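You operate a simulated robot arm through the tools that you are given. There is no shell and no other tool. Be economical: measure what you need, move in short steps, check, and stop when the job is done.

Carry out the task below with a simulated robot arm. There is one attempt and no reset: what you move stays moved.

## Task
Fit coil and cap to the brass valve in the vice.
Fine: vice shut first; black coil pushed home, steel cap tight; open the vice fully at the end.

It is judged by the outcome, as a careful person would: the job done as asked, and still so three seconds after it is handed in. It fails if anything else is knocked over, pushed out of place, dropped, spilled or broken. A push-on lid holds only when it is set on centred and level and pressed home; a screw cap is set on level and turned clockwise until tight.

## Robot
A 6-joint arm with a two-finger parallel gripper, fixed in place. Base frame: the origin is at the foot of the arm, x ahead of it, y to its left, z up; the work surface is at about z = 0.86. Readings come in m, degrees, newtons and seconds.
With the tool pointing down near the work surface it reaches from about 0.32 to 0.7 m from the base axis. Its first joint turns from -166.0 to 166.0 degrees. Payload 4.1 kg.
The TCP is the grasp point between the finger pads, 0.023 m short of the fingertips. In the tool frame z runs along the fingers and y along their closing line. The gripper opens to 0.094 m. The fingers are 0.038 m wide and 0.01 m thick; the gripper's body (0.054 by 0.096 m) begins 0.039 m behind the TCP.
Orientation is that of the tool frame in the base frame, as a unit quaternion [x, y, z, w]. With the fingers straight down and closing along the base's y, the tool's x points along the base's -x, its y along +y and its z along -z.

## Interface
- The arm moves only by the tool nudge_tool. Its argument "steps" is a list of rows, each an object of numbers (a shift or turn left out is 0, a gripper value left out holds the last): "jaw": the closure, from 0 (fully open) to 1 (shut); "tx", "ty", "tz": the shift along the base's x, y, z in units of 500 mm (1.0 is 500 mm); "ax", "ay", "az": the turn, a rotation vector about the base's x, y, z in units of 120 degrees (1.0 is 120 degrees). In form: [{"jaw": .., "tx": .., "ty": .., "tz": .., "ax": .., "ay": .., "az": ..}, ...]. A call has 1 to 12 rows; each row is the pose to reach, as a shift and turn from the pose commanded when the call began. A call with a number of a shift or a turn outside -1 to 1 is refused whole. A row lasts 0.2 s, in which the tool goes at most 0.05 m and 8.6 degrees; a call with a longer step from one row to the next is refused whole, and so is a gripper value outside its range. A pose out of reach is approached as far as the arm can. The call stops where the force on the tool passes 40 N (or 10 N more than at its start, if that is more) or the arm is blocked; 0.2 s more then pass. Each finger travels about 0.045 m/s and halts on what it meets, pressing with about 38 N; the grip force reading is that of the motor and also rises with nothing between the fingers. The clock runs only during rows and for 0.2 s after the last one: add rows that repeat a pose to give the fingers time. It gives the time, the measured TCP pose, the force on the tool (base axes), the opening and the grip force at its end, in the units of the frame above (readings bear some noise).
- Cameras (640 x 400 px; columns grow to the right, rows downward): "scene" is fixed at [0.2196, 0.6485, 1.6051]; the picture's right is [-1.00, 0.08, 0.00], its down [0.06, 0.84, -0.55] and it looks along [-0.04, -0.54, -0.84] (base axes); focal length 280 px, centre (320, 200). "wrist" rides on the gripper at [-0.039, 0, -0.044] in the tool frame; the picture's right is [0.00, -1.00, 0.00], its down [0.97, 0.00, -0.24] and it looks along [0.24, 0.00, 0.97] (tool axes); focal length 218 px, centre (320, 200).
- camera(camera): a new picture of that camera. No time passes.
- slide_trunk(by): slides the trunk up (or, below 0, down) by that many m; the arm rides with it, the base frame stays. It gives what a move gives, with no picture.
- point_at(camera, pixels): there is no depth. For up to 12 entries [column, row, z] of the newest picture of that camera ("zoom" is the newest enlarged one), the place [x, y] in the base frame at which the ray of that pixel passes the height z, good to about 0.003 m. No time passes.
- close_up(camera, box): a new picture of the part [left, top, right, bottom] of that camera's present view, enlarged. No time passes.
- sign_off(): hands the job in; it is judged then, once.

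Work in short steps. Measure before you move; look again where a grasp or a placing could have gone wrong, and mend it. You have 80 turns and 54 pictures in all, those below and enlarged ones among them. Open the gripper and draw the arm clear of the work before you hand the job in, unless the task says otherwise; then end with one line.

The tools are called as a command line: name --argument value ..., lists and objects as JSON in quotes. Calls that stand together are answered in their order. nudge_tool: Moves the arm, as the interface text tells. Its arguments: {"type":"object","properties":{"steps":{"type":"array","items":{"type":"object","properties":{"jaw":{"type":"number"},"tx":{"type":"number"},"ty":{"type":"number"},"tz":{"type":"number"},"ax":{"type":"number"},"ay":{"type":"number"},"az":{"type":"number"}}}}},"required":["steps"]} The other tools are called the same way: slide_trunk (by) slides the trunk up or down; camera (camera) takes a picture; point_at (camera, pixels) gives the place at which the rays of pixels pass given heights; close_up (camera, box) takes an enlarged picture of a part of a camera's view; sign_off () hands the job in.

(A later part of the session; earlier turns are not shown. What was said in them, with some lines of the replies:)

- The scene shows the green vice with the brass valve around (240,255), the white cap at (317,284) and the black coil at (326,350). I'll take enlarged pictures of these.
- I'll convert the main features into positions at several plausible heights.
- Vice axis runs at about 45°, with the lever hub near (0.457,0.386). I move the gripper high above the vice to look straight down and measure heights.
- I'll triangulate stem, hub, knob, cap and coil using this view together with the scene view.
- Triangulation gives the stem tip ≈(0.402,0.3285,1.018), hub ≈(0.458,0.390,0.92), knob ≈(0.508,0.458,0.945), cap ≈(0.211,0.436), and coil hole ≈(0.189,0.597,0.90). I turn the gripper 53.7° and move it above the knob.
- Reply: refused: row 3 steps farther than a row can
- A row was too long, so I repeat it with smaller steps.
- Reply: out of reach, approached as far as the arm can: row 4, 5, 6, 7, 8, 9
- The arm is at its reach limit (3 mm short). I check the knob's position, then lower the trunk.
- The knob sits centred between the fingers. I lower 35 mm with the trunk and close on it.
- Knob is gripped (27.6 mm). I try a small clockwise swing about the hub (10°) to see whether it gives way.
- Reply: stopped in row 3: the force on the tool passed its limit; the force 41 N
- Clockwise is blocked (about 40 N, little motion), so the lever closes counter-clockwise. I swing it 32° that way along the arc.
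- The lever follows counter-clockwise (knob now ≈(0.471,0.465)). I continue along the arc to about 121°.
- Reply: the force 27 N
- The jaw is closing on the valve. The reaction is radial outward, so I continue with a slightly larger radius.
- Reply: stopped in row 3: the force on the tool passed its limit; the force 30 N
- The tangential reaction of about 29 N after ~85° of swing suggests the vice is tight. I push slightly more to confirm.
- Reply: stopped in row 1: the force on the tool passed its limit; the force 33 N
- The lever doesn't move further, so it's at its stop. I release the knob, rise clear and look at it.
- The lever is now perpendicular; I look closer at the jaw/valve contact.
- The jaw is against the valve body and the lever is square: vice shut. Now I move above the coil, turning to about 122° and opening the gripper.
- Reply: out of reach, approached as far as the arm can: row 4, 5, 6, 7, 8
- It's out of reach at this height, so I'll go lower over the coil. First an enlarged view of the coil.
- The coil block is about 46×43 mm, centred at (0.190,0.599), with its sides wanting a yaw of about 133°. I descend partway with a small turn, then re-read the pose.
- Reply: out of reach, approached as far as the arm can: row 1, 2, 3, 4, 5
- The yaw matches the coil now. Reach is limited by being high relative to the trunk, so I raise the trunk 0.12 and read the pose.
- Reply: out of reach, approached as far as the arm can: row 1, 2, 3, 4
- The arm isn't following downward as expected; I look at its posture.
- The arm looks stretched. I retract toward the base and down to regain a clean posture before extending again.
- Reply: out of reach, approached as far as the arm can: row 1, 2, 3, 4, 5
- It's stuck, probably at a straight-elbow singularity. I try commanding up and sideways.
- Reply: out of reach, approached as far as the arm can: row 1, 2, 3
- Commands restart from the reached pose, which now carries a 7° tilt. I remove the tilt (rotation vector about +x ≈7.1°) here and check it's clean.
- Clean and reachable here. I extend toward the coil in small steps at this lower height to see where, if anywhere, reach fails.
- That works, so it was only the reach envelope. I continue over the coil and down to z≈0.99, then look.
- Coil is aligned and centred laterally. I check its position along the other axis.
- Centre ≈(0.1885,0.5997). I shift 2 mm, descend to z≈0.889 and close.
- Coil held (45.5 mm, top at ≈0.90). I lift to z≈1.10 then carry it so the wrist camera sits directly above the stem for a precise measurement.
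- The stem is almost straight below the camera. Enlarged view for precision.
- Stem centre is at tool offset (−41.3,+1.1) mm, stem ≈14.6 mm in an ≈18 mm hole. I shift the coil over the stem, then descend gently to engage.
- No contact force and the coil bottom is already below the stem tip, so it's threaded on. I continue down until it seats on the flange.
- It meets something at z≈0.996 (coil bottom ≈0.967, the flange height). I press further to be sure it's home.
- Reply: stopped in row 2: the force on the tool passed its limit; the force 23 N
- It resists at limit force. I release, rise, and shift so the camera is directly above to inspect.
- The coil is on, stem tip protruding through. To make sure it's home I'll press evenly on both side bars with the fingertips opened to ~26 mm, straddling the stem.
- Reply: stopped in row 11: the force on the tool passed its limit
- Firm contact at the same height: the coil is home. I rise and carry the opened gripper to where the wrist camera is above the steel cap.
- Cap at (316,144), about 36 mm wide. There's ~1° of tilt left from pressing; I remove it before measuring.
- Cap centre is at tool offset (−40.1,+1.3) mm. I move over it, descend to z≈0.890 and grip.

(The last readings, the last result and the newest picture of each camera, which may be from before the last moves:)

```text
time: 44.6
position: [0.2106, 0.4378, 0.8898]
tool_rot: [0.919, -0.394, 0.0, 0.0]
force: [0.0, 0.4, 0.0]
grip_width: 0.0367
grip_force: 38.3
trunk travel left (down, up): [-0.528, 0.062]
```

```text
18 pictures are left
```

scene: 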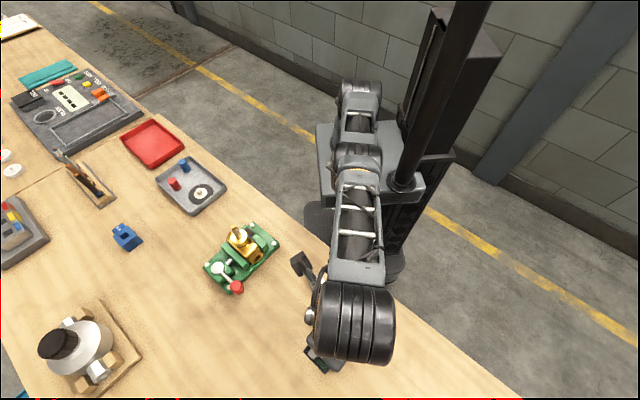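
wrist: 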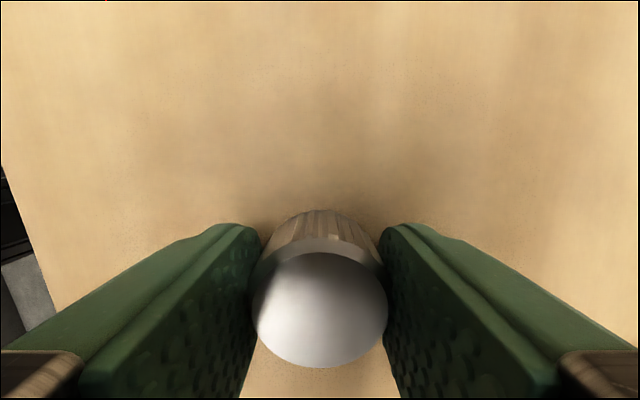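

Cap gripped, centred (36.7 mm). I lift and carry it to the viewing position above the valve to re-measure the stem.

nudge_tool --steps '[{"jaw": 1, "tz": 0.08}, {"tz": 0.16}, {"tz": 0.24}, {"tz": 0.32}, {"tz": 0.4}, {"tz": 0.46}, {"tz": 0.46, "tx": 0.07, "ty": -0.045}, {"tz": 0.46, "tx": 0.15, "ty": -0.095}, {"tz": 0.46, "tx": 0.22, "ty": -0.14}, {"tz": 0.46, "tx": 0.3, "ty": -0.19}, {"tz": 0.46, "tx": 0.37, "ty": -0.235}, {"tz": 0.46, "tx": 0.436, "ty": -0.2756}]'

nudge_tool --steps '[{"jaw": 1}, {"jaw": 1}]'

close_up --camera "wrist" --box '[240, 80, 400, 200]'

```text
time: 47.2
position: [0.4297, 0.2976, 1.1175]
tool_rot: [0.919, -0.395, -0.002, 0.0]
force: [0.3, -0.6, 0.0]
grip_width: 0.0365
grip_force: 37.4
trunk travel left (down, up): [-0.528, 0.062]
```

```text
time: 47.8
position: [0.4289, 0.2979, 1.118]
tool_rot: [0.919, -0.395, -0.001, 0.001]
force: [0.7, 0.7, -0.2]
grip_width: 0.0364
grip_force: 37.9
trunk travel left (down, up): [-0.528, 0.062]
```

```text
3.33 times, centred on (320, 140) of wrist
```

zoom: 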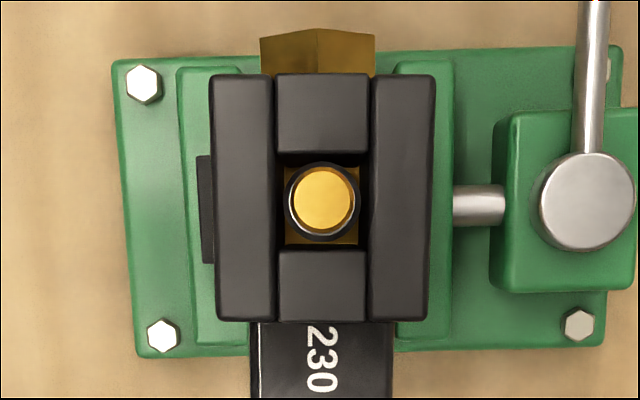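

Stem tip is at tool offset (−42.8,−0.7) mm. I shift over it and lower until light contact.

nudge_tool --steps '[{"tx": -0.03, "ty": 0.032}, {"tx": -0.0578, "ty": 0.0632}, {"tx": -0.0578, "ty": 0.0632}, {"tx": -0.0578, "ty": 0.0632, "tz": -0.05}, {"tx": -0.0578, "ty": 0.0632, "tz": -0.1}, {"tx": -0.0578, "ty": 0.0632, "tz": -0.12}, {"tx": -0.0578, "ty": 0.0632, "tz": -0.13}, {"tx": -0.0578, "ty": 0.0632, "tz": -0.138}, {"tx": -0.0578, "ty": 0.0632, "tz": -0.138}]'

close_up --camera "scene" --box '[190, 180, 290, 260]'

```text
time: 49.8
position: [0.4001, 0.331, 1.0499]
tool_rot: [0.919, -0.394, 0.0, 0.001]
force: [-0.5, 0.5, -1.1]
grip_width: 0.0367
grip_force: 38.7
trunk travel left (down, up): [-0.528, 0.062]
```

```text
5.00 times, centred on (240, 220) of scene
```

zoom: 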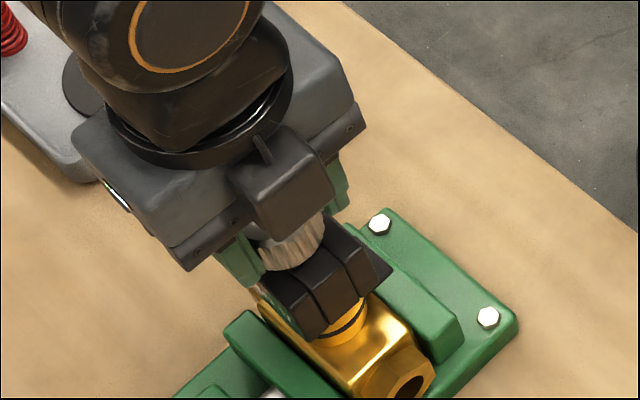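

No contact yet; I lower a few mm more in small steps.

nudge_tool --steps '[{"tz": -0.004}, {"tz": -0.008}, {"tz": -0.012}, {"tz": -0.012}]'

```text
time: 50.8
position: [0.3996, 0.3314, 1.0425]
tool_rot: [0.919, -0.394, 0.001, 0.0]
force: [0.1, -0.3, -1.1]
grip_width: 0.0368
grip_force: 38.2
trunk travel left (down, up): [-0.528, 0.062]
```

nudge_tool --steps '[{"ty": -0.003, "tz": -0.004}, {"ty": -0.003, "tz": -0.008}, {"ty": -0.003, "tz": -0.012}, {"ty": -0.003, "tz": -0.012}]'

```text
time: 51.8
position: [0.3993, 0.3288, 1.0392]
tool_rot: [0.919, -0.394, 0.001, -0.002]
force: [-1.3, 4.1, 24.8]
grip_width: 0.0367
grip_force: 37.8
trunk travel left (down, up): [-0.528, 0.062]
```

Contact at z=1.039 with 25 N: cap rests on the thread. I turn clockwise 88° while easing down slightly.

nudge_tool --steps '[{"az": -0.066}, {"az": -0.132}, {"az": -0.198}, {"az": -0.264}, {"az": -0.33}, {"az": -0.396}, {"az": -0.462}, {"az": -0.528}, {"az": -0.594}, {"az": -0.66}, {"az": -0.726}, {"az": -0.726}]'

```text
time: 54.4
position: [0.3978, 0.3288, 1.0377]
tool_rot: [-0.392, 0.92, 0.0, 0.0]
force: [-0.6, 8.3, 5.6]
grip_width: 0.0366
grip_force: 38.1
trunk travel left (down, up): [-0.528, 0.062]
```

The vertical force dropped from 25 to 6 N and the tool sank 1.5 mm, so the thread is engaging. I continue turning with a slight downward follow.

nudge_tool --steps '[{"az": -0.066}, {"az": -0.132, "tz": -0.001}, {"az": -0.198, "tz": -0.001}, {"az": -0.264, "tz": -0.001}, {"az": -0.33, "tz": -0.002}, {"az": -0.396, "tz": -0.002}, {"az": -0.462, "tz": -0.002}, {"az": -0.528, "tz": -0.002}, {"az": -0.594, "tz": -0.003}, {"az": -0.66, "tz": -0.003}, {"az": -0.726, "tz": -0.003}, {"az": -0.726, "tz": -0.003}]'

```text
time: 57.0
position: [0.3994, 0.3293, 1.037]
tool_rot: [0.349, 0.937, 0.001, 0.001]
force: [-2.6, 4.4, 2.7]
grip_width: 0.0368
grip_force: 38.3
trunk travel left (down, up): [-0.528, 0.062]
```

Still turning freely with low force. I continue clockwise another 88°.

nudge_tool --steps '[{"az": -0.066}, {"az": -0.132, "tz": -0.001}, {"az": -0.198, "tz": -0.001}, {"az": -0.264, "tz": -0.001}, {"az": -0.33, "tz": -0.002}, {"az": -0.396, "tz": -0.002}, {"az": -0.462, "tz": -0.002}, {"az": -0.528, "tz": -0.002}, {"az": -0.594, "tz": -0.003}, {"az": -0.66, "tz": -0.003}, {"az": -0.726, "tz": -0.003}, {"az": -0.726, "tz": -0.003}]'

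camera --camera "scene"

```text
time: 59.6
position: [0.3995, 0.3287, 1.035]
tool_rot: [0.899, 0.438, 0.0, 0.001]
force: [-2.3, 3.6, 8.5]
grip_width: 0.0367
grip_force: 39.2
trunk travel left (down, up): [-0.528, 0.062]
```

```text
15 pictures are left
```

scene: 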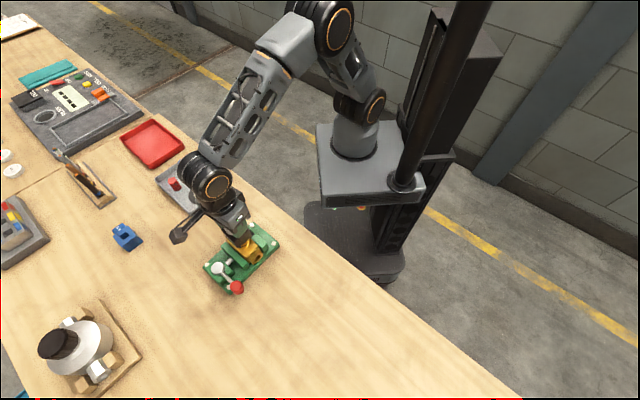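

Turned 264° in all, z 1.035 and still yielding. I continue clockwise to see whether it tightens or the wrist limit comes.

nudge_tool --steps '[{"az": -0.066}, {"az": -0.132, "tz": -0.001}, {"az": -0.198, "tz": -0.001}, {"az": -0.264, "tz": -0.001}, {"az": -0.33, "tz": -0.002}, {"az": -0.396, "tz": -0.002}, {"az": -0.462, "tz": -0.002}, {"az": -0.528, "tz": -0.002}, {"az": -0.594, "tz": -0.003}, {"az": -0.66, "tz": -0.003}, {"az": -0.726, "tz": -0.003}, {"az": -0.726, "tz": -0.003}]'

close_up --camera "scene" --box '[190, 180, 290, 260]'

```text
time: 59.9
position: [0.3991, 0.3279, 1.0348]
tool_rot: [0.905, 0.426, -0.004, -0.008]
force: [-18.5, 20.8, 3.0]
grip_width: 0.0365
grip_force: 37.9
out of reach, approached as far as the arm can: row 1
trunk travel left (down, up): [-0.528, 0.062]
stopped in row 1: the force on the tool passed its limit (the readings are from after the stop); the commanded pose is now the measured one
```

```text
5.00 times, centred on (240, 220) of scene
```

zoom: 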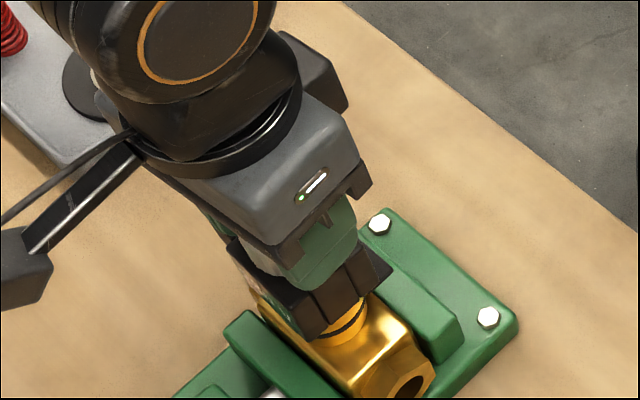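

The wrist limit stopped it, not the cap. I release, lift 40 mm, level the tool, and wind the wrist back counter-clockwise for another bite.

nudge_tool --steps '[{"jaw": 0.3}, {"jaw": 0.3}, {"jaw": 0.3}, {"jaw": 0.3, "ax": -0.00525, "ay": -0.0067, "tz": 0.04}, {"jaw": 0.3, "ax": -0.00525, "ay": -0.0067, "tz": 0.08}, {"jaw": 0.3, "ax": -0.00525, "ay": -0.0067, "tz": 0.08}]'

nudge_tool --steps '[{"az": 0.07}, {"az": 0.14}, {"az": 0.21}, {"az": 0.28}, {"az": 0.35}, {"az": 0.42}, {"az": 0.49}, {"az": 0.56}, {"az": 0.63}, {"az": 0.7}, {"az": 0.77}, {"az": 0.83}]'

nudge_tool --steps '[{"az": 0.07}, {"az": 0.14}, {"az": 0.21}, {"az": 0.28}, {"az": 0.35}, {"az": 0.42}, {"az": 0.49}, {"az": 0.56}, {"az": 0.63}, {"az": 0.7}, {"az": 0.77}, {"az": 0.83}]'

nudge_tool --steps '[{"az": 0.07}, {"az": 0.14}, {"az": 0.21}, {"az": 0.28}, {"az": 0.35}, {"az": 0.42}, {"az": 0.49}, {"az": 0.55}, {"az": 0.55}]'

```text
time: 61.3
position: [0.4036, 0.3236, 1.0751]
tool_rot: [0.904, 0.427, 0.0, -0.002]
force: [-0.6, 0.3, 0.3]
grip_width: 0.0659
grip_force: 0.2
trunk travel left (down, up): [-0.528, 0.062]
```

```text
time: 63.9
position: [0.4013, 0.3236, 1.0748]
tool_rot: [0.259, 0.966, 0.001, -0.001]
force: [0.2, -0.4, -0.2]
grip_width: 0.0656
grip_force: 0.0
trunk travel left (down, up): [-0.528, 0.062]
```

```text
time: 66.5
position: [0.4029, 0.3231, 1.0744]
tool_rot: [-0.569, 0.822, 0.0, -0.001]
force: [0.3, -0.3, 0.0]
grip_width: 0.0656
grip_force: 0.1
trunk travel left (down, up): [-0.528, 0.062]
```

```text
time: 68.5
position: [0.4033, 0.3233, 1.0757]
tool_rot: [0.925, -0.38, 0.001, 0.001]
force: [-0.5, 0.0, 0.2]
grip_width: 0.0656
grip_force: 0.1
trunk travel left (down, up): [-0.528, 0.062]
```

Yaw is back to 135°. I check the cap's state from the wrist camera.

camera --camera "wrist"

close_up --camera "scene" --box '[190, 180, 290, 260]'

```text
13 pictures are left
```

wrist: 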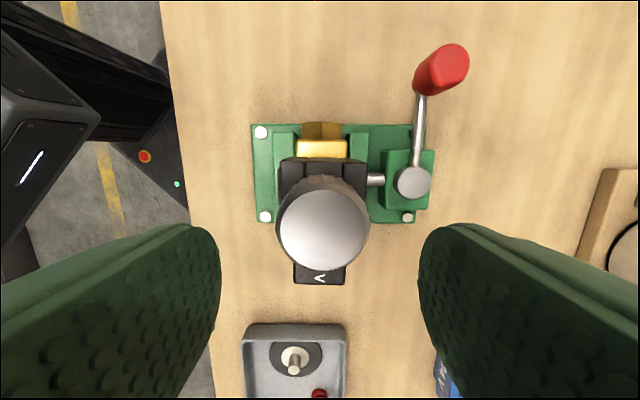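

```text
5.00 times, centred on (240, 220) of scene
```

zoom: 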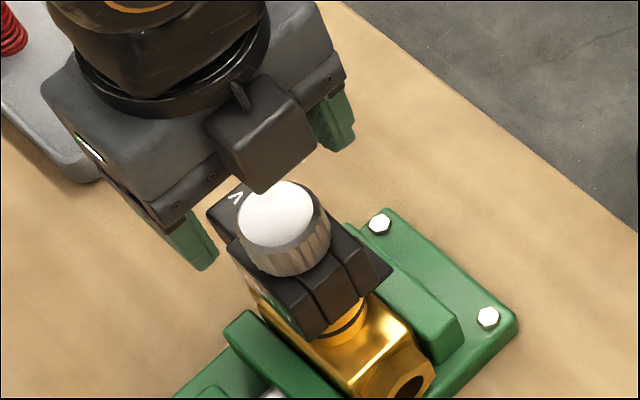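

Cap sits level on the coil. I recentre over it, descend, regrip, and then turn clockwise again.

nudge_tool --steps '[{"jaw": 0.3, "tx": -0.006, "ty": 0.0104}, {"jaw": 0.3, "tx": -0.006, "ty": 0.0104, "tz": -0.04}, {"jaw": 0.3, "tx": -0.006, "ty": 0.0104, "tz": -0.078}, {"jaw": 1, "tx": -0.006, "ty": 0.0104, "tz": -0.078}, {"jaw": 1, "tx": -0.006, "ty": 0.0104, "tz": -0.078}, {"jaw": 1, "tx": -0.006, "ty": 0.0104, "tz": -0.078}, {"jaw": 1, "tx": -0.006, "ty": 0.0104, "tz": -0.078}, {"jaw": 1, "tx": -0.006, "ty": 0.0104, "tz": -0.078}]'

nudge_tool --steps '[{"az": -0.066}, {"az": -0.132}, {"az": -0.198}, {"az": -0.264}, {"az": -0.33}, {"az": -0.396}, {"az": -0.462}, {"az": -0.528}, {"az": -0.594}, {"az": -0.66}, {"az": -0.726}, {"az": -0.726}]'

```text
time: 70.3
position: [0.3998, 0.3299, 1.0364]
tool_rot: [0.925, -0.38, 0.002, 0.0]
force: [-1.8, -2.0, -0.2]
grip_width: 0.0363
grip_force: 38.0
trunk travel left (down, up): [-0.528, 0.062]
```

```text
time: 72.9
position: [0.3994, 0.3293, 1.0345]
tool_rot: [-0.408, 0.913, 0.0, -0.002]
force: [-12.5, -6.1, -19.0]
grip_width: 0.0364
grip_force: 37.6
trunk travel left (down, up): [-0.528, 0.062]
```

The thread pulled the tool down (−19 N), so it's still advancing. I follow down 2 mm while turning another 88°.

nudge_tool --steps '[{"tz": -0.003}, {"az": -0.066, "tz": -0.004}, {"az": -0.132, "tz": -0.004}, {"az": -0.198, "tz": -0.005}, {"az": -0.264, "tz": -0.005}, {"az": -0.33, "tz": -0.005}, {"az": -0.396, "tz": -0.006}, {"az": -0.462, "tz": -0.006}, {"az": -0.528, "tz": -0.006}, {"az": -0.594, "tz": -0.006}, {"az": -0.66, "tz": -0.007}, {"az": -0.66, "tz": -0.007}]'

```text
time: 75.5
position: [0.4006, 0.3299, 1.0325]
tool_rot: [0.268, 0.963, 0.0, -0.001]
force: [-1.1, -1.2, 3.4]
grip_width: 0.0368
grip_force: 38.7
trunk travel left (down, up): [-0.528, 0.062]
```

Still turning. I continue another 79° clockwise, holding height mostly.

nudge_tool --steps '[{"az": -0.066}, {"az": -0.132}, {"az": -0.198}, {"az": -0.264}, {"az": -0.33, "tz": -0.001}, {"az": -0.396, "tz": -0.001}, {"az": -0.462, "tz": -0.001}, {"az": -0.528, "tz": -0.001}, {"az": -0.594, "tz": -0.001}, {"az": -0.66, "tz": -0.001}, {"az": -0.66, "tz": -0.001}]'

close_up --camera "scene" --box '[200, 190, 280, 250]'

```text
time: 77.9
position: [0.3997, 0.3287, 1.0313]
tool_rot: [0.82, 0.572, 0.002, 0.0]
force: [-5.2, 0.7, -0.2]
grip_width: 0.0362
grip_force: 37.5
trunk travel left (down, up): [-0.528, 0.062]
```

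```text
6.67 times, centred on (240, 220) of scene
```

zoom: 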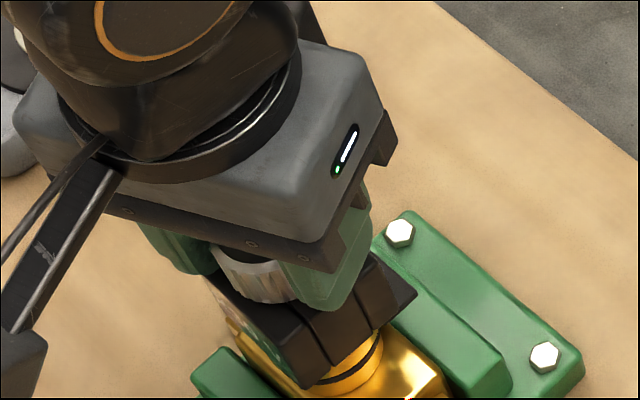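

The cap still advances about 1 mm per stroke. I release, lift, and wind back for another bite.

nudge_tool --steps '[{"jaw": 0.3}, {"jaw": 0.3}, {"jaw": 0.3}, {"jaw": 0.3, "tz": 0.04}, {"jaw": 0.3, "tz": 0.08}, {"jaw": 0.3, "tz": 0.08}]'

nudge_tool --steps '[{"az": 0.07}, {"az": 0.14}, {"az": 0.21}, {"az": 0.28}, {"az": 0.35}, {"az": 0.42}, {"az": 0.49}, {"az": 0.56}, {"az": 0.63}, {"az": 0.7}, {"az": 0.77}, {"az": 0.83}]'

nudge_tool --steps '[{"az": 0.07}, {"az": 0.14}, {"az": 0.21}, {"az": 0.28}, {"az": 0.35}, {"az": 0.42}, {"az": 0.49}, {"az": 0.56}, {"az": 0.63}, {"az": 0.7}, {"az": 0.77}, {"az": 0.83}]'

nudge_tool --steps '[{"az": 0.07}, {"az": 0.14}, {"az": 0.21}, {"az": 0.28}, {"az": 0.35}, {"az": 0.38}, {"az": 0.38}]'

camera --camera "wrist"

close_up --camera "scene" --box '[200, 190, 280, 250]'

```text
time: 79.3
position: [0.4001, 0.3299, 1.0722]
tool_rot: [0.82, 0.572, 0.001, 0.0]
force: [-0.1, 1.0, 0.3]
grip_width: 0.0657
grip_force: 0.1
trunk travel left (down, up): [-0.528, 0.062]
```

```text
time: 81.9
position: [0.4003, 0.3296, 1.0717]
tool_rot: [0.091, 0.996, 0.001, -0.001]
force: [-0.8, 0.7, 0.5]
grip_width: 0.0658
grip_force: 0.0
trunk travel left (down, up): [-0.528, 0.062]
```

```text
time: 84.5
position: [0.4003, 0.3298, 1.0728]
tool_rot: [-0.702, 0.712, 0.001, -0.001]
force: [0.3, 0.5, 0.1]
grip_width: 0.0659
grip_force: 0.1
trunk travel left (down, up): [-0.528, 0.062]
```

```text
time: 86.1
position: [0.3996, 0.3291, 1.0717]
tool_rot: [0.923, -0.385, 0.0, 0.001]
force: [0.3, 0.7, 0.5]
grip_width: 0.0657
grip_force: 0.0
trunk travel left (down, up): [-0.528, 0.062]
```

```text
10 pictures are left
```

wrist: 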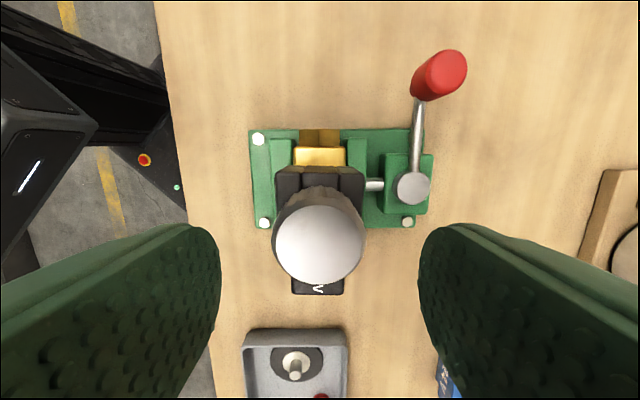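

```text
6.67 times, centred on (240, 220) of scene
```

zoom: 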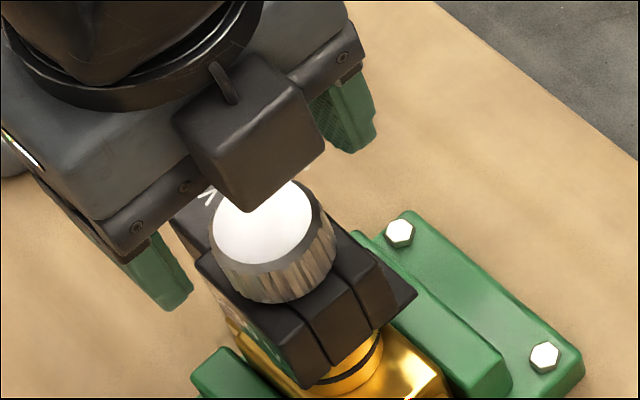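

The cap has sunk further onto the coil. I regrip (z≈1.033) and turn clockwise once more at fixed height to feel whether it still pulls.

nudge_tool --steps '[{"jaw": 0.3, "tz": -0.04}, {"jaw": 0.3, "tz": -0.077}, {"jaw": 1, "tz": -0.077}, {"jaw": 1, "tz": -0.077}, {"jaw": 1, "tz": -0.077}, {"jaw": 1, "tz": -0.077}, {"jaw": 1, "tz": -0.077}]'

nudge_tool --steps '[{"az": -0.066}, {"az": -0.132}, {"az": -0.198}, {"az": -0.264}, {"az": -0.33}, {"az": -0.396}, {"az": -0.462}, {"az": -0.528}, {"az": -0.594}, {"az": -0.66}, {"az": -0.726}, {"az": -0.726}]'

```text
time: 87.7
position: [0.4002, 0.3279, 1.0343]
tool_rot: [0.922, -0.386, 0.0, 0.001]
force: [-2.7, -2.6, -1.1]
grip_width: 0.0364
grip_force: 37.6
trunk travel left (down, up): [-0.528, 0.062]
```

```text
time: 90.3
position: [0.3994, 0.3308, 1.0344]
tool_rot: [-0.401, 0.916, 0.0, 0.0]
force: [-5.1, 2.7, 1.5]
grip_width: 0.0366
grip_force: 37.9
trunk travel left (down, up): [-0.528, 0.062]
```

No downward pull this time — the cap no longer advances, suggesting it's tight and the pads slip. One more stroke to confirm.

nudge_tool --steps '[{"az": -0.066}, {"az": -0.132}, {"az": -0.198}, {"az": -0.264}, {"az": -0.33}, {"az": -0.396}, {"az": -0.462}, {"az": -0.528}, {"az": -0.594}, {"az": -0.66}, {"az": -0.726}, {"az": -0.726}]'

close_up --camera "wrist" --box '[220, 180, 420, 400]'

```text
time: 92.9
position: [0.4001, 0.3281, 1.0331]
tool_rot: [0.34, 0.94, 0.0, -0.002]
force: [-2.4, -4.0, -1.9]
grip_width: 0.0364
grip_force: 38.3
trunk travel left (down, up): [-0.528, 0.062]
```

```text
1.82 times, centred on (320, 290) of wrist
```

zoom: 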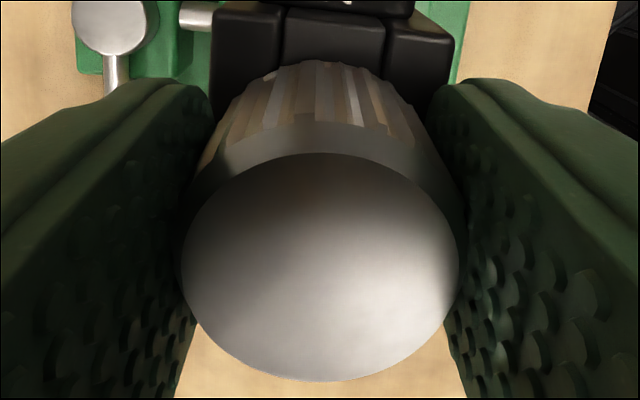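

To tell slip from turning, I rotate 8° more and compare the knurl pattern relative to the fingers.

nudge_tool --steps '[{"az": -0.05}, {"az": -0.05}]'

close_up --camera "wrist" --box '[220, 180, 420, 400]'

```text
time: 93.5
position: [0.399, 0.3293, 1.0333]
tool_rot: [0.388, 0.922, 0.0, -0.001]
force: [-4.0, -4.8, -1.1]
grip_width: 0.0364
grip_force: 37.9
trunk travel left (down, up): [-0.528, 0.062]
```

```text
1.82 times, centred on (320, 290) of wrist
```

zoom: 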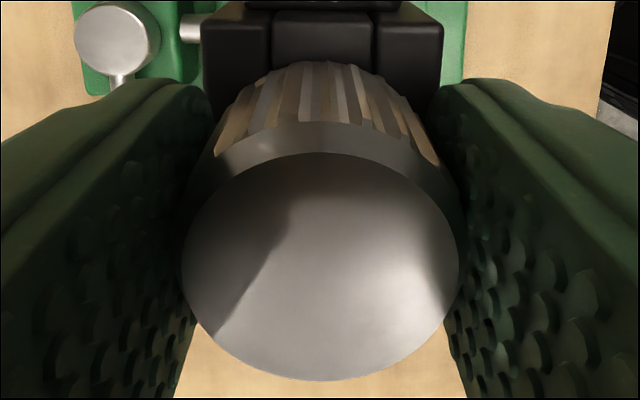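

The knurl shifted left relative to the fingers by about the turn angle, so the pads slip: the cap is tight. I release, lift to z≈1.11, and wind the wrist back toward 137° on the way to the lever.

nudge_tool --steps '[{"jaw": 0.25}, {"jaw": 0.25}, {"jaw": 0.25}, {"jaw": 0.25, "tz": 0.05}, {"jaw": 0.25, "tz": 0.11}, {"jaw": 0.25, "tz": 0.16}, {"jaw": 0.25, "tz": 0.16, "az": 0.07}, {"jaw": 0.25, "tz": 0.16, "az": 0.14}, {"jaw": 0.25, "tz": 0.16, "az": 0.21}, {"jaw": 0.25, "tz": 0.16, "az": 0.28}, {"jaw": 0.25, "tz": 0.16, "az": 0.35}]'

nudge_tool --steps '[{"az": 0.07}, {"az": 0.14}, {"az": 0.21}, {"az": 0.28}, {"az": 0.35}, {"az": 0.42}, {"az": 0.49}, {"az": 0.56}, {"az": 0.63}, {"az": 0.7}, {"az": 0.77}, {"az": 0.83}]'

nudge_tool --steps '[{"az": 0.07, "ty": 0.05}, {"az": 0.14, "ty": 0.1}, {"az": 0.21, "ty": 0.16}, {"az": 0.28, "tx": 0.01, "ty": 0.22}, {"az": 0.3425, "tx": 0.0154, "ty": 0.2206}, {"az": 0.3425, "tx": 0.0154, "ty": 0.2206}]'

camera --camera "wrist"

```text
time: 95.9
position: [0.3992, 0.3293, 1.1137]
tool_rot: [0.03, 1.0, 0.001, -0.001]
force: [0.2, -0.6, -1.1]
grip_width: 0.0706
grip_force: 0.0
trunk travel left (down, up): [-0.528, 0.062]
```

```text
time: 98.5
position: [0.4, 0.33, 1.1138]
tool_rot: [0.744, -0.669, 0.0, 0.001]
force: [0.4, 0.0, 0.4]
grip_width: 0.0705
grip_force: 0.0
trunk travel left (down, up): [-0.528, 0.062]
```

```text
time: 99.9
position: [0.4083, 0.4402, 1.1137]
tool_rot: [0.931, -0.366, 0.0, 0.001]
force: [-0.1, 0.4, 0.4]
grip_width: 0.0705
grip_force: 0.0
trunk travel left (down, up): [-0.528, 0.062]
```

```text
6 pictures are left
```

wrist: 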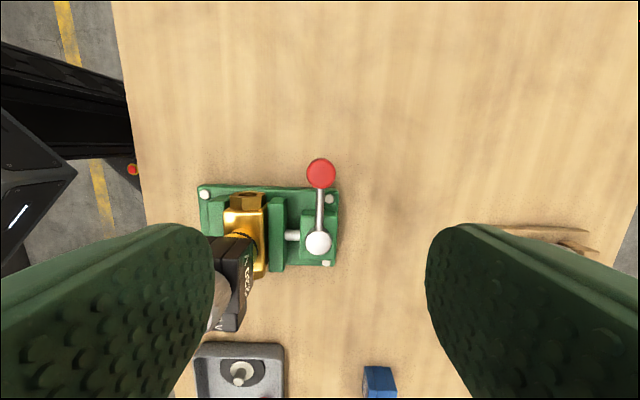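

The knob is 14 mm outboard of the TCP (hub ≈(0.461,0.391), radius ≈0.087). I shift outward 12 mm, descend and grip it.

nudge_tool --steps '[{"tx": -0.0176, "ty": 0.0164, "tz": -0.07}, {"tx": -0.0176, "ty": 0.0164, "tz": -0.15}, {"tx": -0.0176, "ty": 0.0164, "tz": -0.23}, {"tx": -0.0176, "ty": 0.0164, "tz": -0.3}, {"tx": -0.0176, "ty": 0.0164, "tz": -0.34}, {"jaw": 1, "tx": -0.0176, "ty": 0.0164, "tz": -0.34}, {"jaw": 1, "tx": -0.0176, "ty": 0.0164, "tz": -0.34}, {"jaw": 1, "tx": -0.0176, "ty": 0.0164, "tz": -0.34}, {"jaw": 1, "tx": -0.0176, "ty": 0.0164, "tz": -0.34}, {"jaw": 1, "tx": -0.0176, "ty": 0.0164, "tz": -0.34}, {"jaw": 1, "tx": -0.0176, "ty": 0.0164, "tz": -0.34}]'

```text
time: 102.3
position: [0.4009, 0.4484, 0.9441]
tool_rot: [0.93, -0.367, 0.0, 0.001]
force: [4.0, 4.2, -2.0]
grip_width: 0.0278
grip_force: 45.4
trunk travel left (down, up): [-0.528, 0.062]
```

Gripped. I swing the lever clockwise back about its hub, first 48°.

nudge_tool --steps '[{"tx": 0.017, "ty": 0.016, "az": -0.0667}, {"tx": 0.0362, "ty": 0.029, "az": -0.1333}, {"tx": 0.057, "ty": 0.0394, "az": -0.2}, {"tx": 0.079, "ty": 0.0466, "az": -0.2667}, {"tx": 0.102, "ty": 0.0508, "az": -0.3333}, {"tx": 0.1252, "ty": 0.0518, "az": -0.4}, {"tx": 0.1252, "ty": 0.0518, "az": -0.4}]'

```text
time: 103.9
position: [0.4608, 0.4745, 0.9425]
tool_rot: [-0.7, 0.714, 0.0, -0.001]
force: [0.6, 2.8, -5.9]
grip_width: 0.0275
grip_force: 45.0
trunk travel left (down, up): [-0.528, 0.062]
```

Low force, swinging well. I continue clockwise to the open stop.

nudge_tool --steps '[{"tx": 0.023, "ty": -0.0024, "az": -0.0667}, {"tx": 0.0456, "ty": -0.0078, "az": -0.1333}, {"tx": 0.0672, "ty": -0.0164, "az": -0.2}, {"tx": 0.0874, "ty": -0.028, "az": -0.2667}, {"tx": 0.1058, "ty": -0.0422, "az": -0.3333}, {"tx": 0.1058, "ty": -0.0422, "az": -0.3333}]'

```text
time: 105.3
position: [0.5078, 0.4567, 0.9427]
tool_rot: [-0.417, 0.909, 0.0, -0.003]
force: [-35.8, 19.1, -6.7]
grip_width: 0.0274
grip_force: 45.2
trunk travel left (down, up): [-0.528, 0.062]
```

The lever is at its original open stop (0.508,0.457) with ~40 N reaction. I release, rise, and look.

nudge_tool --steps '[{"jaw": 0.3, "tx": -0.01, "ty": 0.006}, {"jaw": 0.3, "tx": -0.01, "ty": 0.006}, {"jaw": 0.3, "tx": -0.01, "ty": 0.006}, {"jaw": 0.3, "tx": -0.01, "ty": 0.006}, {"jaw": 0.3, "tx": -0.01, "ty": 0.006, "tz": 0.07}, {"jaw": 0.3, "tx": -0.01, "ty": 0.006, "tz": 0.15}, {"jaw": 0.3, "tx": -0.01, "ty": 0.006, "tz": 0.23}, {"jaw": 0.3, "tx": -0.01, "ty": 0.006, "tz": 0.3}, {"jaw": 0.3, "tx": -0.01, "ty": 0.006, "tz": 0.3}]'

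camera --camera "wrist"

```text
time: 107.3
position: [0.5035, 0.4493, 1.085]
tool_rot: [-0.414, 0.91, 0.0, 0.0]
force: [0.7, 0.0, -0.3]
grip_width: 0.066
grip_force: 0.0
out of reach, approached as far as the arm can: row 8, 9
trunk travel left (down, up): [-0.528, 0.062]
```

```text
5 pictures are left
```

wrist: 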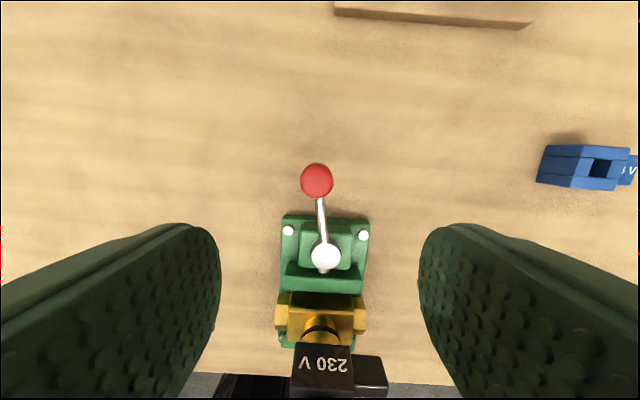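

Lever and jaw are open again. I draw the arm back and up, clear of the work, then check with the scene camera.

nudge_tool --steps '[{"tx": -0.08, "tz": 0}, {"tx": -0.16, "tz": 0.02}, {"tx": -0.24, "tz": 0.06}, {"tx": -0.32, "tz": 0.12}, {"tx": -0.4, "tz": 0.16}, {"tx": -0.48, "tz": 0.2}, {"tx": -0.56, "ty": -0.04, "tz": 0.22}, {"tx": -0.64, "ty": -0.08, "tz": 0.22}, {"tx": -0.7, "ty": -0.1, "tz": 0.22}]'

close_up --camera "scene" --box '[170, 190, 290, 310]'

camera --camera "scene"

```text
time: 109.3
position: [0.1525, 0.3985, 1.1944]
tool_rot: [-0.414, 0.91, 0.0, -0.001]
force: [0.7, 0.6, 0.3]
grip_width: 0.0659
grip_force: 0.1
trunk travel left (down, up): [-0.528, 0.062]
```

```text
3.33 times, centred on (230, 250) of scene
```

zoom: 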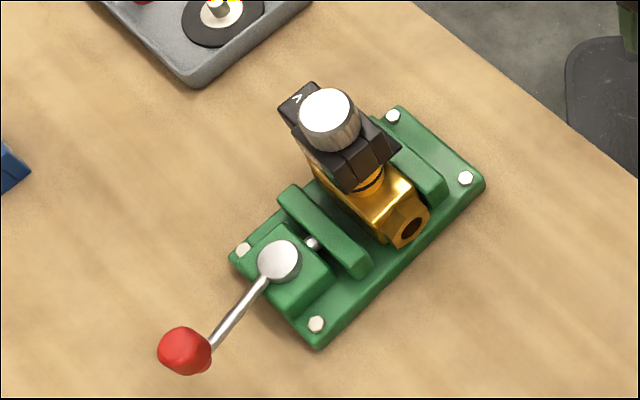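

```text
3 pictures are left
```

scene: 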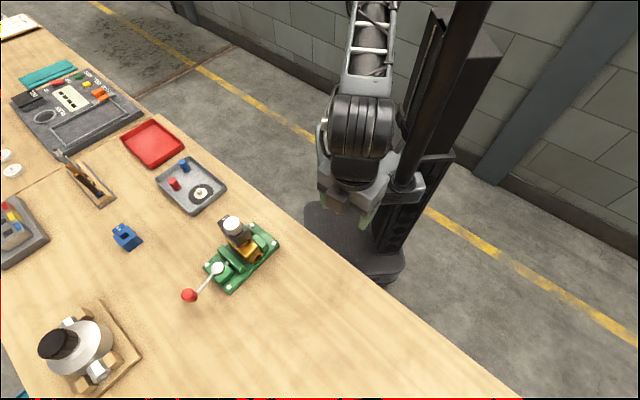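

The vice is back at its open stop, the coil is seated, the cap is level and tight, nothing else has moved, and the arm is clear with the gripper open. I hand the job in.

sign_off

```text
The job is handed in.
```

I shut the vice, pushed the black coil home on the valve and turned the steel cap clockwise until it slipped in the fingers (taken as tight), then opened the vice back to its stop and drew the arm clear.
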